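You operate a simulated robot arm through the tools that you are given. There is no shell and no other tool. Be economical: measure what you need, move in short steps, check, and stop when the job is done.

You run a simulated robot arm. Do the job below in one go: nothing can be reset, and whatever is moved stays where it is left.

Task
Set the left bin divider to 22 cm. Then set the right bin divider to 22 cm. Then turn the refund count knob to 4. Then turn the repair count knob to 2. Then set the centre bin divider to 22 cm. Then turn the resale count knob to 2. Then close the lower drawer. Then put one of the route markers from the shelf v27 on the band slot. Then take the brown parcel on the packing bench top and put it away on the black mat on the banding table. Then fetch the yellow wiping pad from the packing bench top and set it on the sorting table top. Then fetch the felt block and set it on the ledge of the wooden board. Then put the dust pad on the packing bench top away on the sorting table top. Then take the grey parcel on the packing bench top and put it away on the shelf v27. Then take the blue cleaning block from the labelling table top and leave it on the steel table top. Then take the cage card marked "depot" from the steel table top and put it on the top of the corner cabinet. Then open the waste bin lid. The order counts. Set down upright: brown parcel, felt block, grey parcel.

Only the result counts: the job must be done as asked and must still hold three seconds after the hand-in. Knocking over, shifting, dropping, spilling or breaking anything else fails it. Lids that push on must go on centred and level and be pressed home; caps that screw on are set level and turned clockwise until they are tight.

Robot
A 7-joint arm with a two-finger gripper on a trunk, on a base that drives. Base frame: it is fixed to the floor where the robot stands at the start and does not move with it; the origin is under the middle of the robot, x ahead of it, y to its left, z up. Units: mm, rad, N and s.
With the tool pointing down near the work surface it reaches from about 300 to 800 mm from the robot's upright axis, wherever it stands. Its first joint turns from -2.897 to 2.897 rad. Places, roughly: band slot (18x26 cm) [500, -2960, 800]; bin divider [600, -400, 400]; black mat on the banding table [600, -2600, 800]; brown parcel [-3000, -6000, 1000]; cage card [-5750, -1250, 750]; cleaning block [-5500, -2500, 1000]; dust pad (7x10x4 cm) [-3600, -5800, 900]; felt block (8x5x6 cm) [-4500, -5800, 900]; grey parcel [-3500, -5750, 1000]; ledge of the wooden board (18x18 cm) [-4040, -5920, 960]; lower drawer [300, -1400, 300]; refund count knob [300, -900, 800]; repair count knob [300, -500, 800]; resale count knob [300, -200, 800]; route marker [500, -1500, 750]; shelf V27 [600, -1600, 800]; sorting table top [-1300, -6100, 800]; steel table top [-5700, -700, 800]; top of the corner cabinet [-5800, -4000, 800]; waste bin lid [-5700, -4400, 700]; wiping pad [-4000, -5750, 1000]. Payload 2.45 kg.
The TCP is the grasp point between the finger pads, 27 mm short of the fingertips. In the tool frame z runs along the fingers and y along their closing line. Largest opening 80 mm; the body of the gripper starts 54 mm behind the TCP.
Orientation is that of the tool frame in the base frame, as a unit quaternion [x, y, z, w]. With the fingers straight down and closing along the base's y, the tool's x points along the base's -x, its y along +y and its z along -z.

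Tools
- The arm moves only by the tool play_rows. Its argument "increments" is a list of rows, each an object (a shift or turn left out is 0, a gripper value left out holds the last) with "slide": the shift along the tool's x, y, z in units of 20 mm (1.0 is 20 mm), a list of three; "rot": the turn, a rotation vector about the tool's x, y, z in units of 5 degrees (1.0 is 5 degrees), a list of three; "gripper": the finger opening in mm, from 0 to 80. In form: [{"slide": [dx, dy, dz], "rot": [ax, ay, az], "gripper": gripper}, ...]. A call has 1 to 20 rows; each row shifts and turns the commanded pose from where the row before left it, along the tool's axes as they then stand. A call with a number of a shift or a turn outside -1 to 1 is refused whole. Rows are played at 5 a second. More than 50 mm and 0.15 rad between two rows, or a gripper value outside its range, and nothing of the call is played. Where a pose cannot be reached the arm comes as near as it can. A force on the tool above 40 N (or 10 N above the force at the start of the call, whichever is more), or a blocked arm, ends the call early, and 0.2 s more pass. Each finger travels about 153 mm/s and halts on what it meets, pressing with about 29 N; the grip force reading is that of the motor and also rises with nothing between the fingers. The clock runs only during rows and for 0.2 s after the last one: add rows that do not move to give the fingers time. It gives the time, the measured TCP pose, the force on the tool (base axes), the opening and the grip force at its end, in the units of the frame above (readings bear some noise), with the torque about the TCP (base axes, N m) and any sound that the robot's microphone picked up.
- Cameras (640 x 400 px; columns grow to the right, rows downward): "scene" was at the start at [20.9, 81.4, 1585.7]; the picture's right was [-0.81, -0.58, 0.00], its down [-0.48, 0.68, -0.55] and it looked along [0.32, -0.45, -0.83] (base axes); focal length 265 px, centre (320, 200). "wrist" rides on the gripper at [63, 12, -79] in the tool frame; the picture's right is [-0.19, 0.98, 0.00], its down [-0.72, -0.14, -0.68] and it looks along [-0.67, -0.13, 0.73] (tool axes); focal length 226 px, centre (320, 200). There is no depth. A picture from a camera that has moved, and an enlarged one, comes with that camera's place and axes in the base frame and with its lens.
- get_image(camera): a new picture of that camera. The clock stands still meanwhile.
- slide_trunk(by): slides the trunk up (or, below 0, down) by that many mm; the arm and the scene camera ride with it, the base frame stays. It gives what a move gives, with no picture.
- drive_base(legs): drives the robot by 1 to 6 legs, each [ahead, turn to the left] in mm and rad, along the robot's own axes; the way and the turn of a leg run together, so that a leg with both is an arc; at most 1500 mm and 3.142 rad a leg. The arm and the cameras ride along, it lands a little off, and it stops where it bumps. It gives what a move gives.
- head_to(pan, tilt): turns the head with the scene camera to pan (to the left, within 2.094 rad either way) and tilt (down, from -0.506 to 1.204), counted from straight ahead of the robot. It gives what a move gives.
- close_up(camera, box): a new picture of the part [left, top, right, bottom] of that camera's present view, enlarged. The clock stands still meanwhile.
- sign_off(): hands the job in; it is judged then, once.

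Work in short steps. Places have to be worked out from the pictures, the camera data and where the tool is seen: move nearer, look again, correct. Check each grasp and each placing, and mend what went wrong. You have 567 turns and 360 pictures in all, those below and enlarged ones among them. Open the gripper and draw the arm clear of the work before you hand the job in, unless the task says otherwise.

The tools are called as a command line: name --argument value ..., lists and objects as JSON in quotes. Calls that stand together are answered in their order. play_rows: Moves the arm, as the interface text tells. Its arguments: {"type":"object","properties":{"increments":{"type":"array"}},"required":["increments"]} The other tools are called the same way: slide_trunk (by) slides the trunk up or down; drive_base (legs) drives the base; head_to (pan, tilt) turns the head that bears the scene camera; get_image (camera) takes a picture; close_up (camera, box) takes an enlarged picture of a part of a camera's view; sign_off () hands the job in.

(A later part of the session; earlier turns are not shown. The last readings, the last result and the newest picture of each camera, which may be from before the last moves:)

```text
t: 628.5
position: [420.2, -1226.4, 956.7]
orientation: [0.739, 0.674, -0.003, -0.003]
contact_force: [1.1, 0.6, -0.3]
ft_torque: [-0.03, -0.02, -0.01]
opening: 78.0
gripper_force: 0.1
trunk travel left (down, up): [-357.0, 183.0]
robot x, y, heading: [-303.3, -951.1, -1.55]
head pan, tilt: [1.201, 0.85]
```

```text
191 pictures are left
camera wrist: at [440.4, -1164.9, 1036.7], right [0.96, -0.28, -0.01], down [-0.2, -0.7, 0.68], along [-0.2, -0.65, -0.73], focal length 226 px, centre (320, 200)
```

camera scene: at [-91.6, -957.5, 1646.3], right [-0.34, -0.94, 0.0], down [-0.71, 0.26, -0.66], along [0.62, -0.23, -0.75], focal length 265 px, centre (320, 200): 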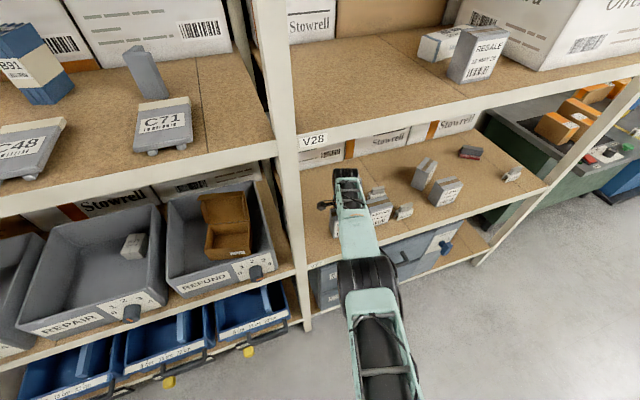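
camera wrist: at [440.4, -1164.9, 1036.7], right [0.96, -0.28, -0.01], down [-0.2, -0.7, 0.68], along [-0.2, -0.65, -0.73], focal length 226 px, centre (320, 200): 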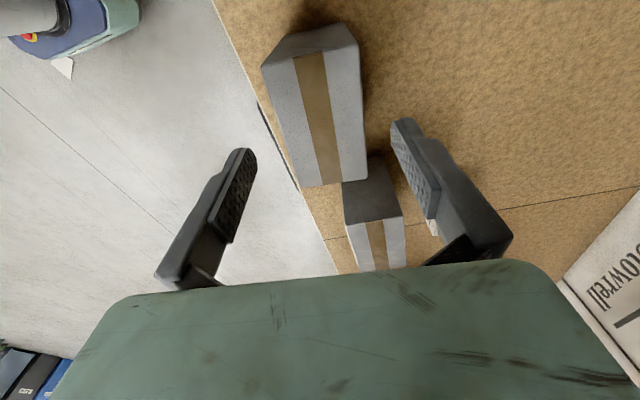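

Grey parcel is standing on V27. Retract and drive west to the labelling table.

play_rows --increments '[{"slide": [0, -1, 0]}, {"slide": [0, -1, 0]}, {"slide": [0, -1, 0]}, {"slide": [0, -1, 0]}, {"slide": [0, -1, 0]}, {"slide": [0, -1, 0]}, {"slide": [0, -1, 0]}, {"slide": [0, -1, 0]}, {"slide": [0, -1, 0]}, {"slide": [0, -1, 0]}, {"slide": [0, -1, 0]}, {"slide": [0, -1, 0]}, {"slide": [0, -1, 0]}, {"slide": [0, -1, 0]}, {"slide": [0, -1, 0]}, {"slide": [0, -1, 0]}]'

drive_base --legs '[[0, -1.197], [1450, 0], [1450, 0], [1000, 0]]'

head_to --pan -0.3 --tilt 0.4

get_image --camera "scene"

```text
t: 631.9
position: [101.9, -1197.6, 960.7]
orientation: [0.739, 0.674, -0.003, -0.002]
contact_force: [-0.4, 0.1, -1.7]
ft_torque: [0.02, -0.02, -0.03]
opening: 77.8
gripper_force: 0.1
trunk travel left (down, up): [-357.0, 183.0]
robot x, y, heading: [-301.1, -953.6, -1.549]
head pan, tilt: [1.201, 0.85]
```

```text
t: 654.0
position: [-4076.7, -2792.1, 962.1]
orientation: [0.991, 0.134, -0.001, -0.003]
contact_force: [0.1, 0.3, -0.3]
ft_torque: [-0.01, -0.05, -0.03]
opening: 77.6
gripper_force: 0.1
trunk travel left (down, up): [-357.0, 183.0]
robot x, y, heading: [-3992.4, -2322.6, -2.755]
head pan, tilt: [1.201, 0.85]
```

```text
t: 655.6
position: [-4077.1, -2791.3, 961.8]
orientation: [0.991, 0.134, -0.001, -0.003]
contact_force: [0.5, -0.2, -0.4]
ft_torque: [-0.03, -0.03, -0.02]
opening: 77.9
gripper_force: 0.1
trunk travel left (down, up): [-357.0, 183.0]
robot x, y, heading: [-3994.2, -2328.5, -2.757]
head pan, tilt: [-0.3, 0.4]
```

```text
190 pictures are left
camera scene: at [-4016.0, -2455.3, 1766.6], right [-0.08, 1.0, 0.0], down [0.39, 0.03, -0.92], along [-0.92, -0.07, -0.39], focal length 265 px, centre (320, 200)
```

scene: 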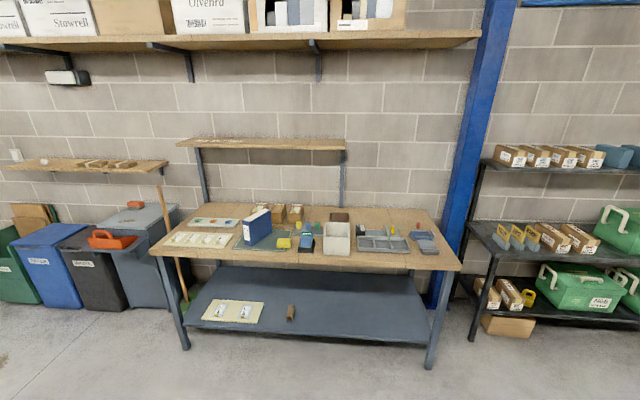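

close_up --camera "scene" --box '[140, 180, 470, 290]'

close_up --camera "scene" --box '[0, 180, 200, 320]'

head_to --pan -0.95 --tilt 0.4

get_image --camera "scene"

```text
1.94 times, centred on (305, 235) of scene
camera zoom: at [-4016.0, -2455.3, 1766.6], right [-0.08, 1.0, 0.0], down [0.39, 0.03, -0.92], along [-0.92, -0.07, -0.39], focal length 514 px, centre (349, 132)
```

zoom: 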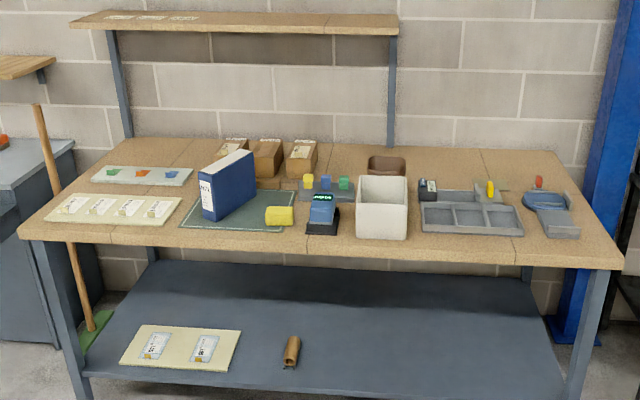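

```text
2.86 times, centred on (100, 250) of scene
camera zoom: at [-4016.0, -2455.3, 1766.6], right [-0.08, 1.0, 0.0], down [0.39, 0.03, -0.92], along [-0.92, -0.07, -0.39], focal length 758 px, centre (949, 57)
```

zoom: 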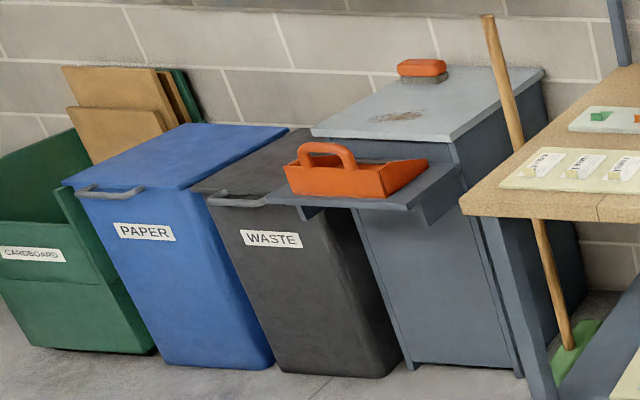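

```text
t: 656.6
position: [-4078.5, -2792.5, 961.8]
orientation: [0.991, 0.134, -0.001, -0.003]
contact_force: [-0.2, -0.6, -0.5]
ft_torque: [-0.03, 0.02, -0.02]
opening: 77.9
gripper_force: 0.1
trunk travel left (down, up): [-357.0, 183.0]
robot x, y, heading: [-3995.2, -2321.4, -2.761]
head pan, tilt: [-0.949, 0.4]
```

```text
187 pictures are left
camera scene: at [-4001.8, -2398.0, 1766.6], right [0.54, 0.84, 0.0], down [0.33, -0.21, -0.92], along [-0.78, 0.5, -0.39], focal length 265 px, centre (320, 200)
```

scene: 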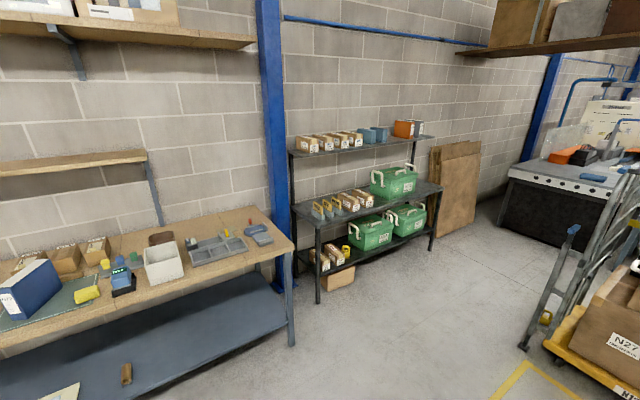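

close_up --camera "scene" --box '[270, 100, 470, 300]'

close_up --camera "scene" --box '[0, 190, 300, 330]'

```text
2.00 times, centred on (370, 200) of scene
camera zoom: at [-4001.8, -2398.0, 1766.6], right [0.54, 0.84, 0.0], down [0.33, -0.21, -0.92], along [-0.78, 0.5, -0.39], focal length 531 px, centre (220, 200)
```

zoom: 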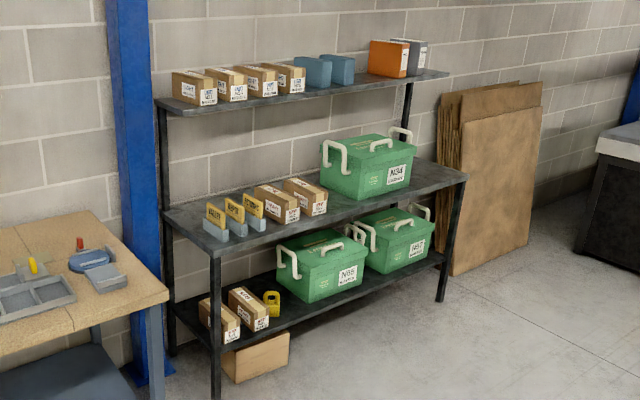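

```text
2.13 times, centred on (150, 260) of scene
camera zoom: at [-4001.8, -2398.0, 1766.6], right [0.54, 0.84, 0.0], down [0.33, -0.21, -0.92], along [-0.78, 0.5, -0.39], focal length 566 px, centre (683, 72)
```

zoom: 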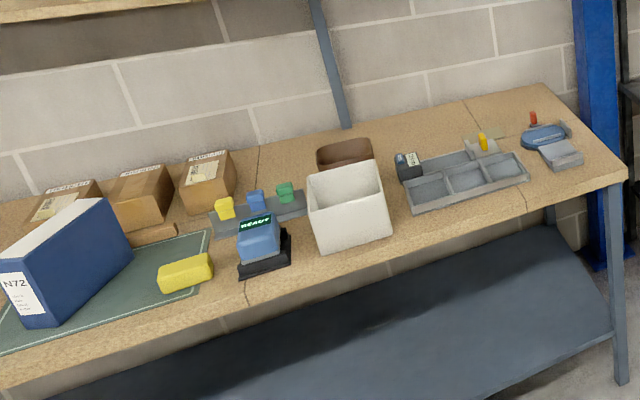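

Need a closer look at the labelling table. Drive to about (-4820,-2850) and face +y with the table on my left.

drive_base --legs '[[0, 0.19], [960, 0], [0, -2.141]]'

head_to --pan 1.3 --tilt 0.7

get_image --camera "scene"

```text
t: 667.7
position: [-5202.1, -2594.2, 962.0]
orientation: [-0.663, 0.749, -0.001, 0.002]
contact_force: [0.3, -0.9, 0.3]
ft_torque: [0.01, 0.04, 0.01]
opening: 77.9
gripper_force: 0.0
trunk travel left (down, up): [-357.0, 183.0]
robot x, y, heading: [-4804.0, -2852.4, 1.561]
head pan, tilt: [-0.949, 0.4]
```

```text
t: 669.8
position: [-5201.2, -2595.2, 962.0]
orientation: [-0.663, 0.749, -0.002, 0.002]
contact_force: [-0.1, -1.2, 0.2]
ft_torque: [0.03, 0.01, -0.03]
opening: 78.0
gripper_force: 0.1
trunk travel left (down, up): [-357.0, 183.0]
robot x, y, heading: [-4805.7, -2852.6, 1.562]
head pan, tilt: [1.3, 0.7]
```

```text
184 pictures are left
camera scene: at [-5024.3, -2845.3, 1739.7], right [0.28, 0.96, 0.0], down [0.62, -0.18, -0.76], along [-0.74, 0.21, -0.64], focal length 265 px, centre (320, 200)
```

scene: 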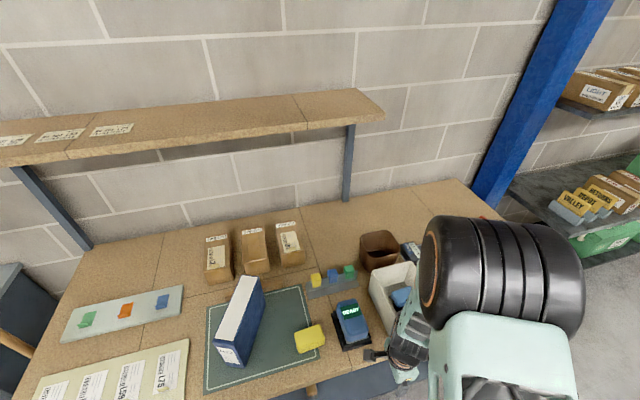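

play_rows --increments '[{"rot": [0, 0, -1]}, {"rot": [0, 0, -1]}, {"rot": [0, 0, -1]}, {"rot": [0, 0, -1]}, {"rot": [0, 0, -1]}, {"rot": [0, 0, -1]}, {"rot": [0, 0, -1]}, {"rot": [0, 0, -1]}, {"rot": [0, 0, -1]}, {"rot": [0, 0, -1]}, {"rot": [0, 0, -1]}, {"rot": [0, 0, -1]}, {"rot": [0, 0, -1]}, {"rot": [0, 0, -1]}, {"rot": [0, 0, -1]}, {"rot": [0, 0, -1]}, {"rot": [0, 0, -1]}, {"rot": [0, 0, -1]}, {"rot": [0, 0, -1]}]'

slide_trunk --by 150

get_image --camera "wrist"

```text
t: 673.8
position: [-5202.4, -2593.4, 962.7]
orientation: [1.0, -0.016, 0.002, -0.001]
contact_force: [0.1, -0.8, -1.0]
ft_torque: [0.0, 0.01, -0.01]
opening: 78.0
gripper_force: 0.0
trunk travel left (down, up): [-357.0, 183.0]
robot x, y, heading: [-4798.6, -2853.1, 1.562]
head pan, tilt: [1.3, 0.7]
```

```text
t: 675.5
position: [-5202.1, -2594.2, 1111.5]
orientation: [1.0, -0.016, 0.003, 0.0]
contact_force: [0.4, 0.5, 0.3]
ft_torque: [0.01, -0.01, -0.01]
opening: 78.0
gripper_force: 0.1
trunk travel left (down, up): [-507.0, 33.0]
robot x, y, heading: [-4799.9, -2852.5, 1.563]
head pan, tilt: [1.3, 0.7]
```

```text
183 pictures are left
camera wrist: at [-5139.3, -2608.8, 1192.4], right [-0.23, -0.97, 0.0], down [-0.72, 0.16, 0.68], along [-0.66, 0.15, -0.74], focal length 226 px, centre (320, 200)
```

wrist: 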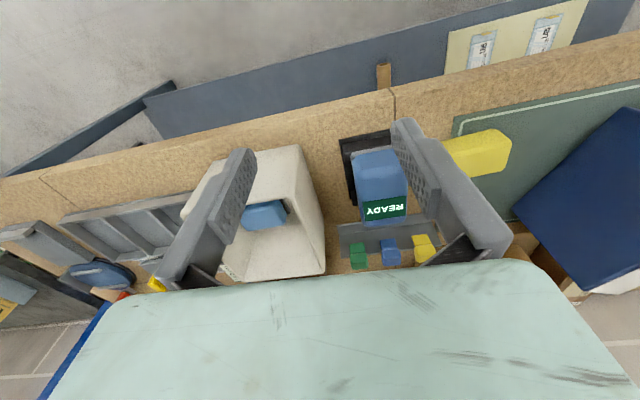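

close_up --camera "wrist" --box '[170, 130, 350, 290]'

close_up --camera "wrist" --box '[0, 180, 180, 300]'

```text
2.50 times, centred on (260, 210) of wrist
camera zoom: at [-5139.3, -2608.8, 1192.4], right [-0.23, -0.97, 0.0], down [-0.72, 0.16, 0.68], along [-0.66, 0.15, -0.74], focal length 565 px, centre (470, 175)
```

zoom: 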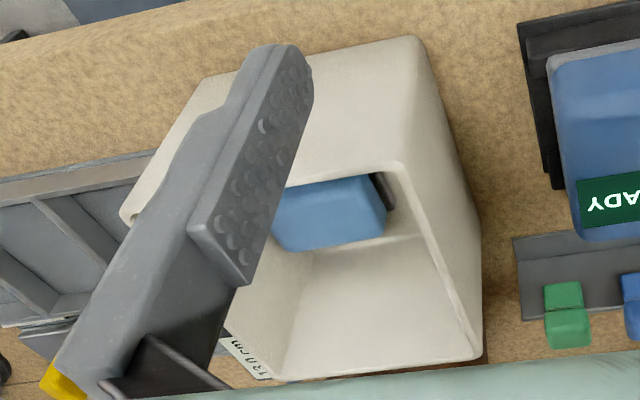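

```text
3.33 times, centred on (90, 240) of wrist
camera zoom: at [-5139.3, -2608.8, 1192.4], right [-0.23, -0.97, 0.0], down [-0.72, 0.16, 0.68], along [-0.66, 0.15, -0.74], focal length 754 px, centre (1087, 67)
```

zoom: 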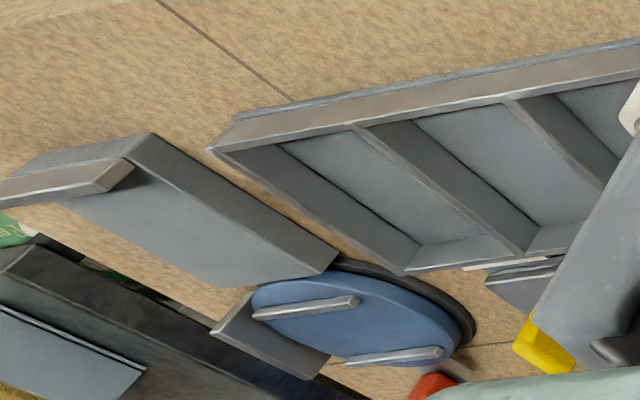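

The blue felt-soled block is inside the white bin (≈163×185×128 mm at x -5320…-5510, y -2370…-2530; table z≈848). Move over it for a clear view inside.

play_rows --increments '[{"slide": [-0.96, -1, 0], "gripper": 80}, {"slide": [-0.96, -1, 0]}, {"slide": [-0.96, -1, 0]}, {"slide": [-0.96, -1, 0]}, {"slide": [-0.96, -1, 0]}, {"slide": [-0.96, -1, 0]}, {"slide": [-0.96, -1, 0]}]'

get_image --camera "wrist"

```text
t: 677.1
position: [-5333.7, -2451.0, 1112.4]
orientation: [1.0, -0.017, 0.004, -0.001]
contact_force: [-0.5, -0.2, -0.4]
ft_torque: [-0.02, -0.04, -0.01]
opening: 80.0
gripper_force: 0.1
trunk travel left (down, up): [-507.0, 33.0]
robot x, y, heading: [-4801.6, -2854.6, 1.561]
head pan, tilt: [1.3, 0.7]
```

```text
180 pictures are left
camera wrist: at [-5270.9, -2465.3, 1192.4], right [-0.23, -0.97, 0.0], down [-0.72, 0.17, 0.68], along [-0.66, 0.15, -0.74], focal length 226 px, centre (320, 200)
```

wrist: 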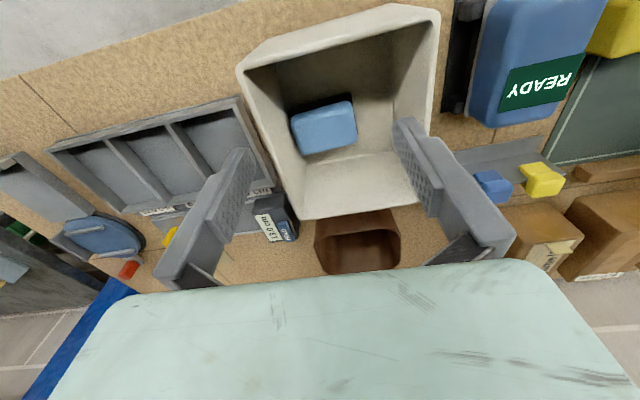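

Block ≈80×59 lying with its long axis along y, centre ≈(-5411,-2441). Rotate the gripper by 90° (closing along x) and move over it.

play_rows --increments '[{"rot": [0, 0, 1]}, {"rot": [0, 0, 1]}, {"rot": [0, 0, 1]}, {"rot": [0, 0, 1]}, {"rot": [0, 0, 1]}, {"rot": [0, 0, 1]}, {"rot": [0, 0, 1]}, {"rot": [0, 0, 1]}, {"rot": [0, 0, 1]}, {"rot": [0, 0, 1]}, {"rot": [0, 0, 1]}, {"rot": [0, 0, 1]}, {"rot": [0, 0, 1]}, {"rot": [0, 0, 1]}, {"rot": [0, 0, 1]}, {"rot": [0, 0, 1]}, {"rot": [0, 0, 1]}, {"rot": [0, 0, 0.6]}]'

play_rows --increments '[{"slide": [-0.125, 0.96, 0]}, {"slide": [-0.125, 0.96, 0]}, {"slide": [-0.125, 0.96, 0]}, {"slide": [-0.125, 0.96, 0]}]'

get_image --camera "wrist"

```text
t: 681.0
position: [-5332.1, -2449.7, 1112.4]
orientation: [0.708, -0.707, 0.001, -0.003]
contact_force: [-1.3, 0.7, 0.2]
ft_torque: [0.01, 0.0, 0.0]
opening: 79.9
gripper_force: 0.1
trunk travel left (down, up): [-507.0, 33.0]
robot x, y, heading: [-4799.6, -2848.8, 1.562]
head pan, tilt: [1.3, 0.7]
```

```text
t: 682.0
position: [-5410.0, -2439.4, 1113.4]
orientation: [0.708, -0.706, 0.002, -0.004]
contact_force: [-0.4, 0.3, -0.3]
ft_torque: [0.01, -0.01, -0.04]
opening: 80.3
gripper_force: 0.0
trunk travel left (down, up): [-507.0, 33.0]
robot x, y, heading: [-4801.9, -2851.3, 1.565]
head pan, tilt: [1.3, 0.7]
```

```text
179 pictures are left
camera wrist: at [-5422.4, -2502.1, 1192.1], right [-0.98, 0.19, -0.01], down [0.14, 0.72, 0.68], along [0.14, 0.67, -0.73], focal length 226 px, centre (320, 200)
```

wrist: 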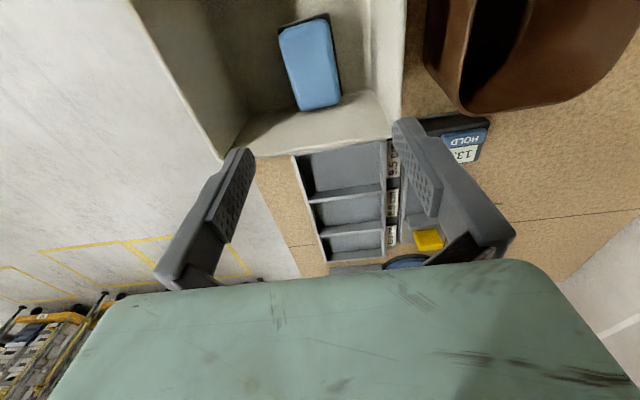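

play_rows --increments '[{"slide": [0.2, -0.48, 0]}]'

slide_trunk --by -140

get_image --camera "wrist"

```text
t: 682.4
position: [-5399.2, -2443.3, 1112.8]
orientation: [0.708, -0.706, 0.002, -0.002]
contact_force: [0.8, 0.4, 0.7]
ft_torque: [0.04, 0.01, 0.02]
opening: 79.8
gripper_force: 0.1
trunk travel left (down, up): [-507.0, 33.0]
robot x, y, heading: [-4798.8, -2852.4, 1.562]
head pan, tilt: [1.3, 0.7]
```

```text
t: 684.0
position: [-5399.7, -2442.9, 973.0]
orientation: [0.708, -0.706, 0.001, -0.003]
contact_force: [-0.5, -0.1, 0.0]
ft_torque: [0.0, 0.0, 0.0]
opening: 79.8
gripper_force: 0.0
trunk travel left (down, up): [-367.0, 173.0]
robot x, y, heading: [-4802.4, -2850.3, 1.559]
head pan, tilt: [1.3, 0.7]
```

```text
178 pictures are left
camera wrist: at [-5411.8, -2506.7, 1052.4], right [-0.98, 0.19, -0.01], down [0.14, 0.72, 0.68], along [0.13, 0.67, -0.73], focal length 226 px, centre (320, 200)
```

wrist: 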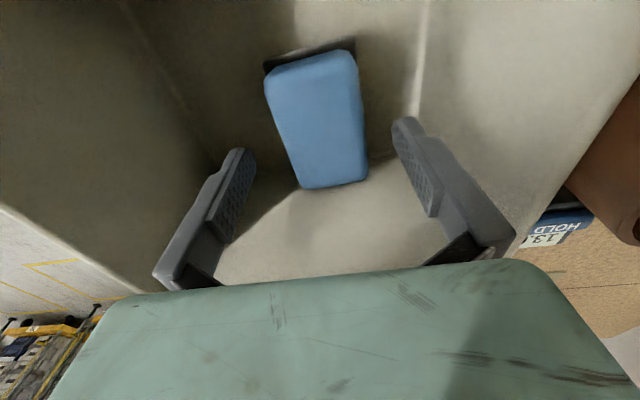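

slide_trunk --by -70

slide_trunk --by -12

get_image --camera "wrist"

```text
t: 684.8
position: [-5403.5, -2443.3, 923.9]
orientation: [0.708, -0.707, -0.002, -0.001]
contact_force: [3.8, -4.7, 12.1]
ft_torque: [-0.28, -0.34, 0.08]
opening: 75.9
gripper_force: 0.0
trunk travel left (down, up): [-312.0, 228.0]
robot x, y, heading: [-4804.5, -2850.5, 1.566]
head pan, tilt: [1.3, 0.7]
stopped: the force on the tool passed its limit at 51 N (the readings are from after the stop); the commanded pose is now the measured one
```

```text
t: 685.2
position: [-5402.3, -2444.0, 922.9]
orientation: [0.708, -0.706, -0.002, -0.001]
contact_force: [5.5, -7.3, 22.0]
ft_torque: [-0.43, -1.13, -0.1]
opening: 74.5
gripper_force: 0.0
trunk travel left (down, up): [-305.0, 235.0]
robot x, y, heading: [-4801.3, -2852.8, 1.561]
head pan, tilt: [1.3, 0.7]
stopped: the force on the tool passed its limit at 48 N (the readings are from after the stop); the commanded pose is now the measured one
```

```text
177 pictures are left
camera wrist: at [-5414.2, -2506.7, 1003.0], right [-0.98, 0.19, 0.0], down [0.14, 0.71, 0.69], along [0.13, 0.67, -0.73], focal length 226 px, centre (320, 200)
```

wrist: 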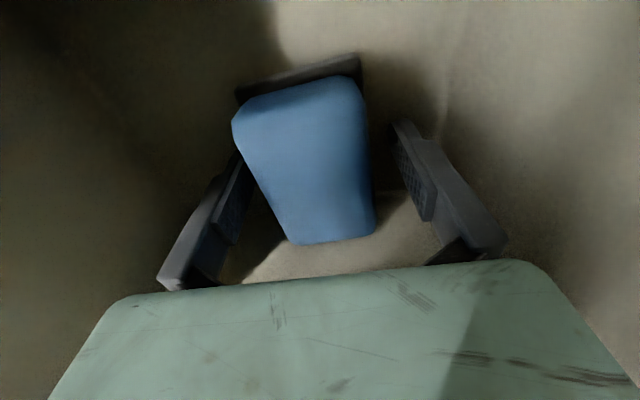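

slide_trunk --by 5

play_rows --increments '[{"slide": [0, -0.1, 0], "gripper": 0}, {}, {}, {}]'

get_image --camera "wrist"

```text
t: 685.8
position: [-5403.0, -2441.9, 923.8]
orientation: [0.707, -0.707, -0.003, -0.002]
contact_force: [1.6, -3.4, 3.7]
ft_torque: [-0.1, 0.12, 0.12]
opening: 77.8
gripper_force: 0.1
trunk travel left (down, up): [-310.0, 230.0]
robot x, y, heading: [-4801.0, -2851.8, 1.559]
head pan, tilt: [1.3, 0.7]
```

```text
t: 686.8
position: [-5401.0, -2441.8, 924.1]
orientation: [0.708, -0.706, -0.001, -0.001]
contact_force: [-0.8, -6.0, -3.5]
ft_torque: [0.22, 0.06, -0.05]
opening: 57.3
gripper_force: 28.4
trunk travel left (down, up): [-310.0, 230.0]
robot x, y, heading: [-4799.2, -2846.4, 1.566]
head pan, tilt: [1.3, 0.7]
```

```text
176 pictures are left
camera wrist: at [-5413.1, -2505.1, 1004.0], right [-0.98, 0.19, 0.0], down [0.14, 0.72, 0.68], along [0.13, 0.67, -0.73], focal length 226 px, centre (320, 200)
```

wrist: 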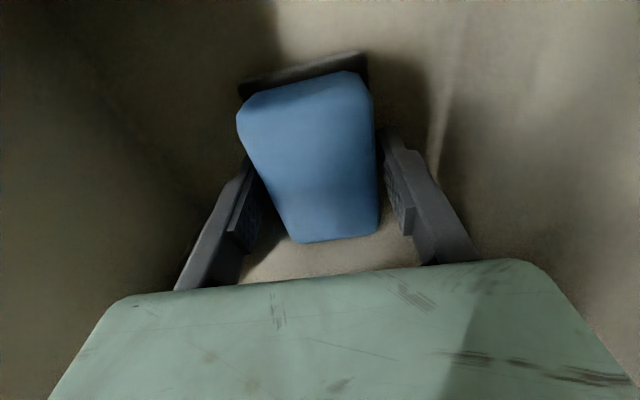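

slide_trunk --by 30

slide_trunk --by 150

get_image --camera "wrist"

get_image --camera "scene"

```text
t: 687.5
position: [-5401.6, -2441.1, 954.5]
orientation: [0.708, -0.707, -0.002, -0.001]
contact_force: [0.0, -6.1, 1.2]
ft_torque: [-0.07, -0.06, -0.15]
opening: 56.9
gripper_force: 29.1
trunk travel left (down, up): [-340.0, 200.0]
robot x, y, heading: [-4801.6, -2849.1, 1.556]
head pan, tilt: [1.3, 0.7]
```

```text
t: 689.3
position: [-5401.8, -2440.6, 1103.9]
orientation: [0.708, -0.706, 0.0, -0.002]
contact_force: [0.0, -0.5, -0.1]
ft_torque: [0.01, 0.04, 0.0]
opening: 57.2
gripper_force: 28.7
trunk travel left (down, up): [-490.0, 50.0]
robot x, y, heading: [-4800.4, -2850.5, 1.562]
head pan, tilt: [1.3, 0.7]
```

```text
175 pictures are left
camera wrist: at [-5413.0, -2504.3, 1184.0], right [-0.98, 0.19, 0.0], down [0.14, 0.72, 0.68], along [0.13, 0.67, -0.73], focal length 226 px, centre (320, 200)
```

wrist: 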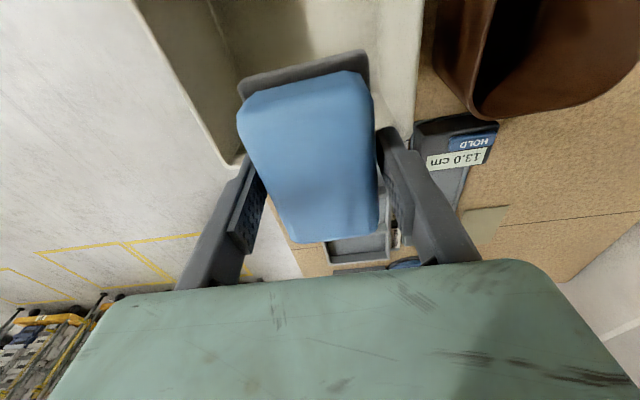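

```text
174 pictures are left
camera scene: at [-5024.7, -2845.1, 1873.3], right [0.28, 0.96, 0.0], down [0.62, -0.18, -0.76], along [-0.74, 0.21, -0.64], focal length 265 px, centre (320, 200)
```

scene: 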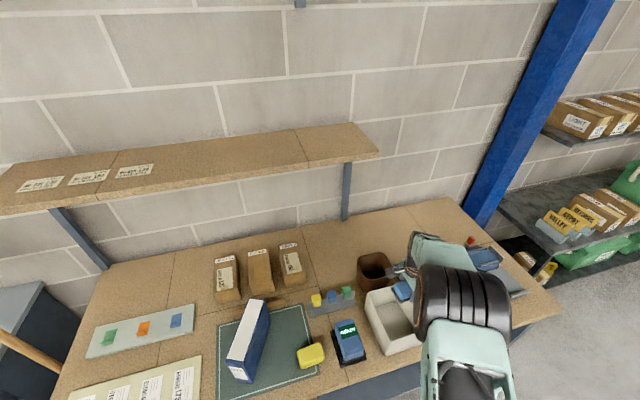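

Block held and free of the bin. Retract and drive north to the steel table.

play_rows --increments '[{"slide": [0, -1, 0]}, {"slide": [0, -1, 0]}, {"slide": [0, -1, 0]}, {"slide": [0, -1, 0]}, {"slide": [0, -1, 0]}, {"slide": [0, -1, 0]}, {"slide": [0, -1, 0]}, {"slide": [0, -1, 0]}, {"slide": [0, -1, 0]}, {"slide": [0, -1, 0]}]'

drive_base --legs '[[1400, 0]]'

head_to --pan 0.9 --tilt 0.75

get_image --camera "scene"

```text
t: 691.5
position: [-5200.7, -2441.3, 1105.1]
orientation: [0.708, -0.706, -0.002, -0.001]
contact_force: [0.2, -0.5, -0.8]
ft_torque: [0.01, -0.02, -0.02]
opening: 57.1
gripper_force: 28.8
trunk travel left (down, up): [-490.0, 50.0]
robot x, y, heading: [-4801.9, -2851.2, 1.562]
head pan, tilt: [1.3, 0.7]
```

```text
t: 698.4
position: [-5173.4, -1046.5, 1105.3]
orientation: [-0.704, 0.71, 0.001, 0.003]
contact_force: [0.0, 0.5, -0.1]
ft_torque: [-0.01, -0.02, -0.03]
opening: 57.0
gripper_force: 28.5
trunk travel left (down, up): [-490.0, 50.0]
robot x, y, heading: [-4780.4, -1461.8, 1.548]
head pan, tilt: [1.3, 0.7]
```

```text
t: 699.3
position: [-5173.4, -1046.4, 1105.8]
orientation: [-0.704, 0.711, 0.001, 0.002]
contact_force: [-0.3, 0.1, -1.5]
ft_torque: [0.0, 0.01, 0.01]
opening: 57.2
gripper_force: 28.9
trunk travel left (down, up): [-490.0, 50.0]
robot x, y, heading: [-4781.3, -1460.5, 1.552]
head pan, tilt: [0.901, 0.75]
```

```text
173 pictures are left
camera scene: at [-4985.6, -1424.7, 1869.2], right [0.64, 0.77, 0.0], down [0.53, -0.43, -0.73], along [-0.56, 0.47, -0.68], focal length 265 px, centre (320, 200)
```

scene: 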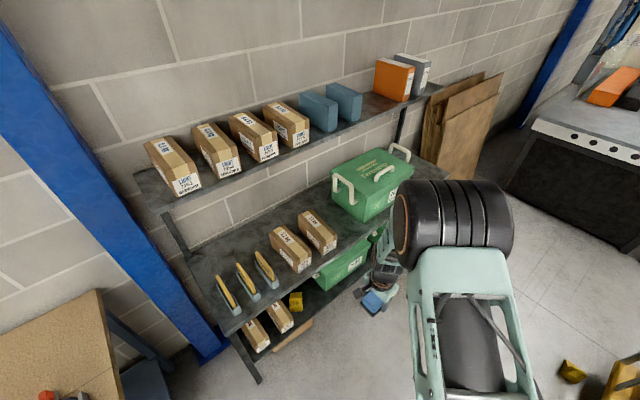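

Free area on the steel table between the second brown box and the green case, ≈(-5640,-690), top z≈760. Shift the base west and north.

drive_base --legs '[[0, 0.35], [540, 0], [0, -0.35]]'

head_to --pan 1.5 --tilt 0.85

get_image --camera "scene"

```text
t: 704.6
position: [-5360.5, -543.1, 1106.1]
orientation: [0.709, -0.705, 0.0, -0.001]
contact_force: [0.4, -0.2, 0.3]
ft_torque: [-0.01, 0.02, -0.02]
opening: 57.3
gripper_force: 29.0
trunk travel left (down, up): [-490.0, 50.0]
robot x, y, heading: [-4962.1, -950.7, 1.562]
head pan, tilt: [0.901, 0.75]
```

```text
t: 705.6
position: [-5360.7, -543.6, 1105.5]
orientation: [0.709, -0.706, 0.0, -0.002]
contact_force: [-0.1, 0.0, -0.2]
ft_torque: [-0.03, -0.02, 0.06]
opening: 57.2
gripper_force: 29.1
trunk travel left (down, up): [-490.0, 50.0]
robot x, y, heading: [-4960.4, -950.5, 1.566]
head pan, tilt: [1.499, 0.85]
```

```text
172 pictures are left
camera scene: at [-5179.5, -964.3, 1861.2], right [0.08, 1.0, 0.0], down [0.75, -0.06, -0.66], along [-0.66, 0.05, -0.75], focal length 265 px, centre (320, 200)
```

scene: 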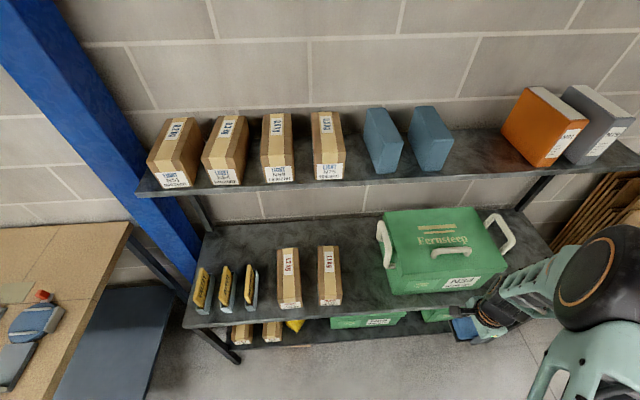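

play_rows --increments '[{"slide": [0.7, 1, 0]}, {"slide": [0.7, 1, 0]}, {"slide": [0.7, 1, 0]}, {"slide": [0.7, 1, 0]}, {"slide": [0.7, 1, 0]}, {"slide": [0.7, 1, 0]}, {"slide": [0.7, 1, 0]}, {"slide": [0.7, 1, 0]}, {"slide": [0.7, 1, 0]}, {"slide": [0.7, 1, 0]}, {"slide": [0.7, 1, 0]}, {"slide": [0.7, 1, 0]}, {"slide": [0.7, 1, 0]}, {"slide": [0.7, 1, 0]}]'

slide_trunk --by -200

get_image --camera "wrist"

get_image --camera "scene"

```text
t: 708.6
position: [-5639.2, -741.3, 1104.0]
orientation: [0.709, -0.705, -0.001, -0.002]
contact_force: [0.5, -0.1, -0.5]
ft_torque: [-0.01, 0.01, 0.03]
opening: 57.0
gripper_force: 28.7
trunk travel left (down, up): [-490.0, 50.0]
robot x, y, heading: [-4961.8, -952.3, 1.565]
head pan, tilt: [1.499, 0.85]
```

```text
t: 710.8
position: [-5637.6, -740.4, 904.3]
orientation: [0.709, -0.705, -0.001, -0.001]
contact_force: [0.5, 0.2, -0.6]
ft_torque: [-0.01, -0.01, 0.01]
opening: 57.0
gripper_force: 29.0
trunk travel left (down, up): [-290.0, 250.0]
robot x, y, heading: [-4957.7, -955.5, 1.562]
head pan, tilt: [1.499, 0.85]
```

```text
171 pictures are left
camera wrist: at [-5649.1, -804.4, 984.3], right [-0.98, 0.19, 0.0], down [0.14, 0.72, 0.68], along [0.13, 0.67, -0.73], focal length 226 px, centre (320, 200)
```

wrist: 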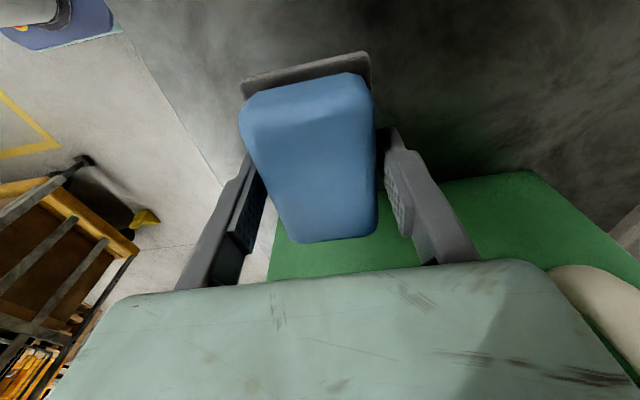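

```text
170 pictures are left
camera scene: at [-5179.4, -964.6, 1661.3], right [0.08, 1.0, 0.0], down [0.75, -0.06, -0.66], along [-0.66, 0.05, -0.75], focal length 265 px, centre (320, 200)
```

scene: 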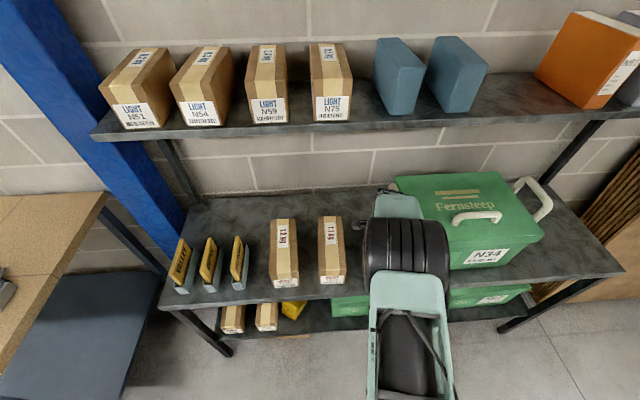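

slide_trunk --by -85

slide_trunk --by -8

slide_trunk --by -8

```text
t: 711.9
position: [-5642.4, -739.4, 832.4]
orientation: [0.709, -0.705, -0.008, 0.001]
contact_force: [-1.9, 1.0, 17.0]
ft_torque: [-0.11, -0.48, 0.01]
opening: 57.1
gripper_force: 29.0
trunk travel left (down, up): [-208.0, 332.0]
robot x, y, heading: [-4961.0, -950.7, 1.565]
head pan, tilt: [1.499, 0.85]
stopped: the force on the tool passed its limit at 69 N (the readings are from after the stop); the commanded pose is now the measured one
```

```text
t: 712.2
position: [-5644.1, -739.2, 833.0]
orientation: [0.71, -0.704, -0.008, 0.002]
contact_force: [5.1, -2.0, 15.8]
ft_torque: [-0.25, -0.66, -0.01]
opening: 57.3
gripper_force: 29.3
trunk travel left (down, up): [-205.0, 335.0]
robot x, y, heading: [-4958.3, -950.6, 1.566]
head pan, tilt: [1.499, 0.85]
stopped: the force on the tool passed its limit at 47 N (the readings are from after the stop); the commanded pose is now the measured one
```

```text
t: 712.6
position: [-5645.1, -737.1, 831.2]
orientation: [0.709, -0.705, -0.01, 0.003]
contact_force: [5.1, -1.9, 15.7]
ft_torque: [-0.29, -0.74, 0.0]
opening: 57.0
gripper_force: 29.1
trunk travel left (down, up): [-200.0, 340.0]
robot x, y, heading: [-4961.5, -948.7, 1.565]
head pan, tilt: [1.499, 0.85]
stopped: the force on the tool passed its limit at 46 N (the readings are from after the stop); the commanded pose is now the measured one
```

Contact at TCP z≈832. Relieve the preload slightly and release.

slide_trunk --by 8

play_rows --increments '[{"gripper": 66}, {}, {"gripper": 80}, {}]'

slide_trunk --by 180

get_image --camera "wrist"

```text
t: 713.2
position: [-5646.4, -737.4, 836.9]
orientation: [0.71, -0.705, -0.008, 0.003]
contact_force: [0.2, 0.6, -1.2]
ft_torque: [0.0, -0.02, -0.02]
opening: 57.2
gripper_force: 29.0
trunk travel left (down, up): [-208.0, 332.0]
robot x, y, heading: [-4959.5, -955.5, 1.562]
head pan, tilt: [1.499, 0.85]
```

```text
t: 714.2
position: [-5647.1, -737.9, 838.9]
orientation: [0.71, -0.705, -0.01, 0.002]
contact_force: [-2.1, -0.1, 6.3]
ft_torque: [-0.04, -0.22, -0.01]
opening: 76.6
gripper_force: 0.0
trunk travel left (down, up): [-208.0, 332.0]
robot x, y, heading: [-4965.0, -950.4, 1.563]
head pan, tilt: [1.499, 0.85]
```

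```text
t: 716.2
position: [-5645.2, -738.2, 1017.9]
orientation: [0.709, -0.705, -0.009, 0.004]
contact_force: [-0.6, -0.3, 0.1]
ft_torque: [0.02, 0.02, -0.02]
opening: 80.2
gripper_force: 0.0
trunk travel left (down, up): [-388.0, 152.0]
robot x, y, heading: [-4959.2, -955.2, 1.564]
head pan, tilt: [1.499, 0.85]
```

```text
169 pictures are left
camera wrist: at [-5655.8, -802.0, 1097.3], right [-0.98, 0.19, 0.02], down [0.15, 0.71, 0.69], along [0.12, 0.68, -0.73], focal length 226 px, centre (320, 200)
```

wrist: 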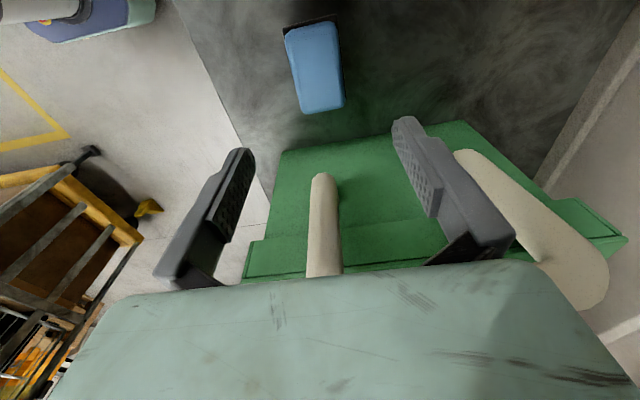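

Cleaning block placed. Now identify the "depot" cage card.

close_up --camera "scene" --box '[150, 200, 360, 320]'

```text
3.05 times, centred on (255, 260) of scene
camera zoom: at [-5179.7, -964.5, 1759.0], right [0.08, 1.0, 0.0], down [0.75, -0.06, -0.66], along [-0.66, 0.05, -0.75], focal length 808 px, centre (518, 17)
```

zoom: 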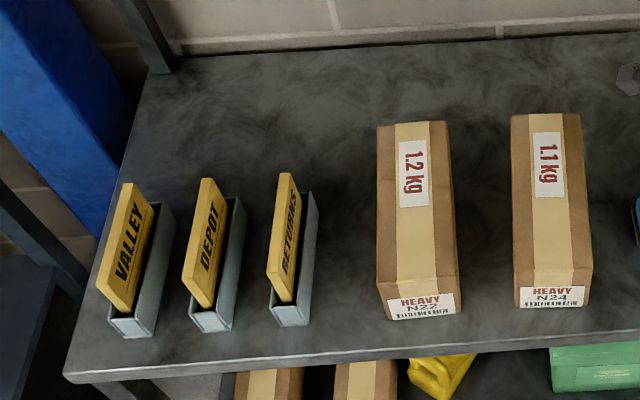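

DEPOT is the middle card (≈(-5645,-1300)), plate along x. Retract, rotate the gripper to close along y, and drive back ~520 mm.

play_rows --increments '[{"slide": [0, -1, -0.5]}, {"slide": [0, -1, -0.5]}, {"slide": [0, -1, -0.5]}, {"slide": [0, -1, -0.5]}, {"slide": [0, -1, -0.5]}, {"slide": [0, -1, 0]}, {"slide": [0, -1, 0]}, {"slide": [0, -1, 0]}, {"slide": [0, -1, 0]}, {"slide": [0, -1, 0]}, {"slide": [0, -1, 0]}, {"slide": [0, -1, 0]}, {"slide": [0, -1, 0]}, {"slide": [0, -1, 0]}]'

play_rows --increments '[{"rot": [0, 0, -1]}, {"rot": [0, 0, -1]}, {"rot": [0, 0, -1]}, {"rot": [0, 0, -1]}, {"rot": [0, 0, -1]}, {"rot": [0, 0, -1]}, {"rot": [0, 0, -1]}, {"rot": [0, 0, -1]}, {"rot": [0, 0, -1]}, {"rot": [0, 0, -1]}, {"rot": [0, 0, -1]}, {"rot": [0, 0, -1]}, {"rot": [0, 0, -1]}, {"rot": [0, 0, -1]}, {"rot": [0, 0, -1]}, {"rot": [0, 0, -1]}, {"rot": [0, 0, -1]}, {"rot": [0, 0, -1]}]'

drive_base --legs '[[-520, 0]]'

get_image --camera "wrist"

```text
t: 719.2
position: [-5366.1, -737.9, 1063.8]
orientation: [0.71, -0.704, -0.009, 0.002]
contact_force: [-0.2, -0.8, -0.4]
ft_torque: [0.01, -0.01, 0.02]
opening: 80.0
gripper_force: 0.1
trunk travel left (down, up): [-388.0, 152.0]
robot x, y, heading: [-4956.5, -950.3, 1.558]
head pan, tilt: [1.499, 0.85]
```

```text
t: 723.0
position: [-5365.3, -736.4, 1062.7]
orientation: [1.0, 0.004, -0.008, -0.006]
contact_force: [0.0, -0.6, -0.3]
ft_torque: [0.01, -0.01, 0.02]
opening: 80.0
gripper_force: 0.1
trunk travel left (down, up): [-388.0, 152.0]
robot x, y, heading: [-4961.3, -951.9, 1.564]
head pan, tilt: [1.499, 0.85]
```

```text
t: 726.0
position: [-5368.9, -1243.4, 1062.9]
orientation: [1.0, -0.003, -0.007, -0.005]
contact_force: [0.8, -0.7, -0.7]
ft_torque: [0.02, -0.01, 0.02]
opening: 79.9
gripper_force: 0.1
trunk travel left (down, up): [-388.0, 152.0]
robot x, y, heading: [-4970.0, -1465.5, 1.554]
head pan, tilt: [1.499, 0.85]
```

```text
167 pictures are left
camera wrist: at [-5303.6, -1257.4, 1141.8], right [-0.2, -0.98, -0.01], down [-0.71, 0.14, 0.69], along [-0.68, 0.14, -0.72], focal length 226 px, centre (320, 200)
```

wrist: 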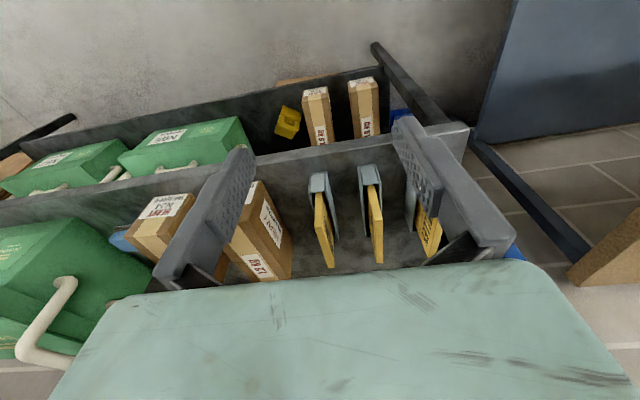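

close_up --camera "wrist" --box '[280, 140, 480, 280]'

```text
2.86 times, centred on (380, 210) of wrist
camera zoom: at [-5303.6, -1257.4, 1141.8], right [-0.2, -0.98, -0.01], down [-0.71, 0.14, 0.69], along [-0.68, 0.14, -0.72], focal length 646 px, centre (149, 171)
```

zoom: 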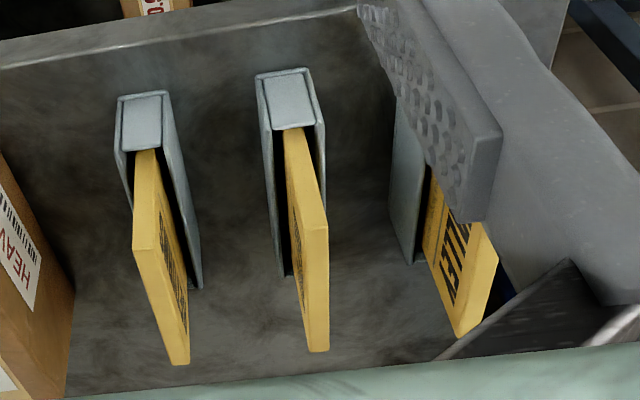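

Plate: x -5584…-5706, y≈-1294, top z≈908, ~13 mm thick. Move above with the gripper at 45 mm.

play_rows --increments '[{"slide": [-0.986, 0.18, 0.1], "gripper": 45}, {"slide": [-0.986, 0.18, 0.1]}, {"slide": [-0.986, 0.18, 0.1]}, {"slide": [-0.986, 0.18, 0.1]}, {"slide": [-0.986, 0.18, 0.1]}, {"slide": [-0.986, 0.18, 0.1]}, {"slide": [-0.986, 0.18, 0.1]}, {"slide": [-0.986, 0.18, 0.1]}, {"slide": [-0.986, 0.18, 0.1]}, {"slide": [-0.986, 0.18, 0.1]}, {"slide": [-0.986, 0.18, 0.1]}, {"slide": [-0.986, 0.18, 0.1]}, {"slide": [-0.986, 0.18, 0.1]}, {"slide": [-0.986, 0.18, 0.1]}]'

get_image --camera "wrist"

```text
t: 729.0
position: [-5648.7, -1292.6, 1038.3]
orientation: [1.0, -0.003, -0.008, -0.005]
contact_force: [-0.2, -0.2, 0.2]
ft_torque: [0.01, -0.02, 0.0]
opening: 45.0
gripper_force: 0.0
trunk travel left (down, up): [-388.0, 152.0]
robot x, y, heading: [-4969.8, -1464.5, 1.549]
head pan, tilt: [1.499, 0.85]
```

```text
165 pictures are left
camera wrist: at [-5582.8, -1306.5, 1116.9], right [-0.2, -0.98, -0.01], down [-0.71, 0.14, 0.69], along [-0.68, 0.14, -0.72], focal length 226 px, centre (320, 200)
```

wrist: 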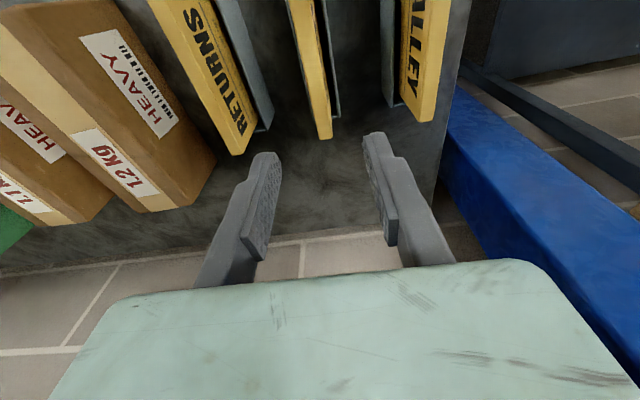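

play_rows --increments '[{"slide": [0.1, -0.13, 0]}]'

slide_trunk --by -95

get_image --camera "wrist"

```text
t: 729.4
position: [-5644.9, -1289.6, 1038.5]
orientation: [1.0, -0.003, -0.008, -0.005]
contact_force: [0.5, -0.6, 1.0]
ft_torque: [-0.01, -0.03, 0.06]
opening: 45.1
gripper_force: 0.0
trunk travel left (down, up): [-388.0, 152.0]
robot x, y, heading: [-4969.0, -1465.9, 1.55]
head pan, tilt: [1.499, 0.85]
```

```text
t: 730.7
position: [-5645.1, -1290.3, 944.9]
orientation: [1.0, -0.002, -0.008, -0.004]
contact_force: [-0.1, -0.3, -0.2]
ft_torque: [0.03, -0.02, -0.01]
opening: 44.9
gripper_force: 0.0
trunk travel left (down, up): [-293.0, 247.0]
robot x, y, heading: [-4970.3, -1465.7, 1.55]
head pan, tilt: [1.499, 0.85]
```

```text
164 pictures are left
camera wrist: at [-5579.9, -1303.0, 1022.6], right [-0.2, -0.98, -0.01], down [-0.71, 0.14, 0.69], along [-0.68, 0.14, -0.72], focal length 226 px, centre (320, 200)
```

wrist: 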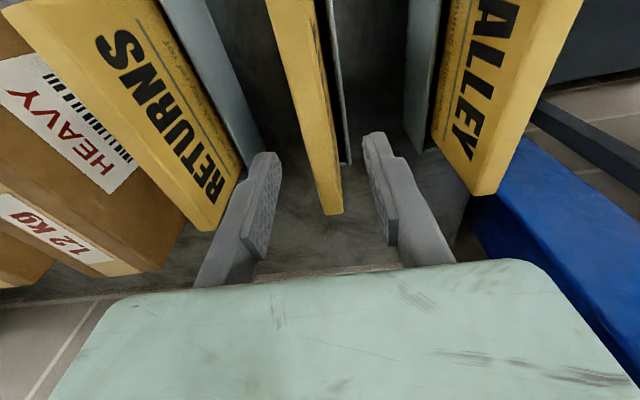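

slide_trunk --by -58

play_rows --increments '[{"gripper": 0}, {}, {}]'

slide_trunk --by 40

get_image --camera "wrist"

```text
t: 731.7
position: [-5645.3, -1289.1, 886.7]
orientation: [1.0, -0.003, -0.008, -0.004]
contact_force: [-0.4, 0.2, 1.0]
ft_torque: [0.0, 0.0, -0.04]
opening: 45.3
gripper_force: 0.0
trunk travel left (down, up): [-235.0, 305.0]
robot x, y, heading: [-4971.4, -1457.1, 1.55]
head pan, tilt: [1.499, 0.85]
```

```text
t: 732.5
position: [-5643.6, -1289.2, 885.6]
orientation: [1.0, -0.003, -0.008, -0.003]
contact_force: [-0.6, -0.1, -0.3]
ft_torque: [0.01, 0.02, 0.02]
opening: 12.0
gripper_force: 29.3
trunk travel left (down, up): [-235.0, 305.0]
robot x, y, heading: [-4963.6, -1463.7, 1.546]
head pan, tilt: [1.499, 0.85]
```

```text
t: 733.3
position: [-5645.0, -1289.5, 924.6]
orientation: [1.0, -0.003, -0.007, -0.005]
contact_force: [0.7, 0.2, 0.0]
ft_torque: [0.0, 0.01, 0.03]
opening: 12.0
gripper_force: 29.1
trunk travel left (down, up): [-275.0, 265.0]
robot x, y, heading: [-4967.9, -1462.5, 1.548]
head pan, tilt: [1.499, 0.85]
```

```text
163 pictures are left
camera wrist: at [-5580.1, -1302.9, 1003.9], right [-0.2, -0.98, -0.01], down [-0.71, 0.14, 0.69], along [-0.68, 0.14, -0.72], focal length 226 px, centre (320, 200)
```

wrist: 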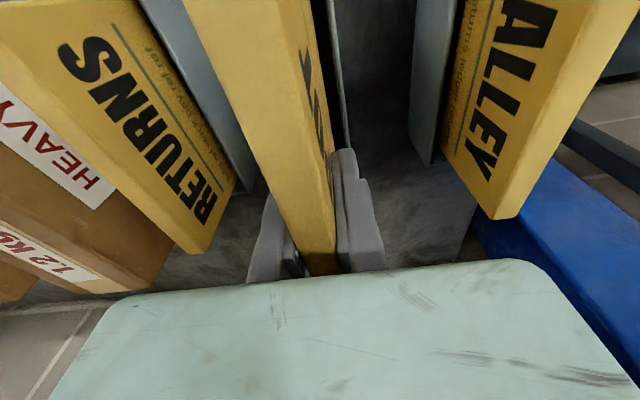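

slide_trunk --by 130

get_image --camera "wrist"

get_image --camera "scene"

```text
t: 734.9
position: [-5645.8, -1289.9, 1055.8]
orientation: [1.0, -0.003, -0.009, -0.005]
contact_force: [0.0, -0.2, -0.8]
ft_torque: [0.02, -0.01, -0.03]
opening: 12.0
gripper_force: 28.6
trunk travel left (down, up): [-405.0, 135.0]
robot x, y, heading: [-4965.6, -1464.9, 1.551]
head pan, tilt: [1.499, 0.85]
```

```text
162 pictures are left
camera wrist: at [-5580.1, -1302.9, 1133.8], right [-0.2, -0.98, -0.01], down [-0.71, 0.14, 0.69], along [-0.68, 0.14, -0.72], focal length 226 px, centre (320, 200)
```

wrist: 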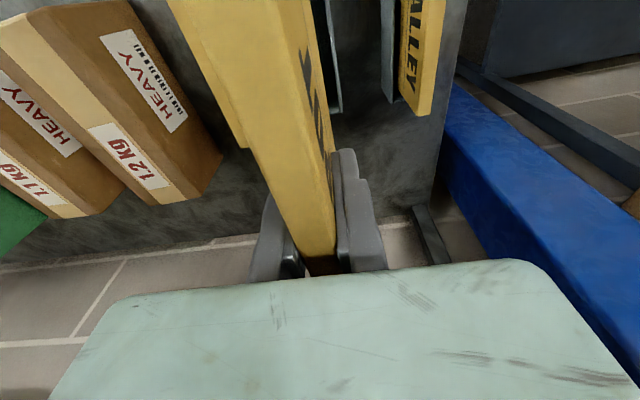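

```text
161 pictures are left
camera scene: at [-5186.4, -1473.8, 1776.0], right [0.09, 1.0, 0.0], down [0.75, -0.07, -0.66], along [-0.66, 0.06, -0.75], focal length 265 px, centre (320, 200)
```

scene: 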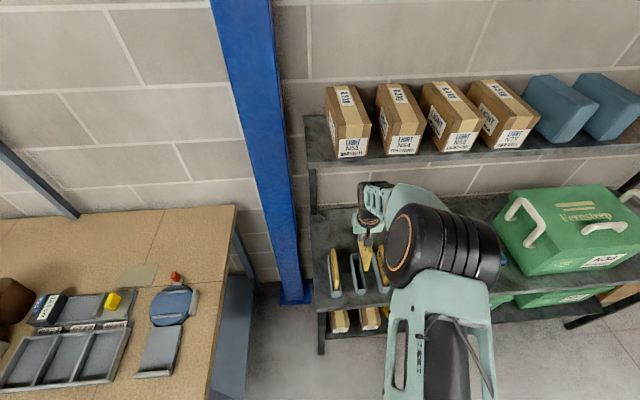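

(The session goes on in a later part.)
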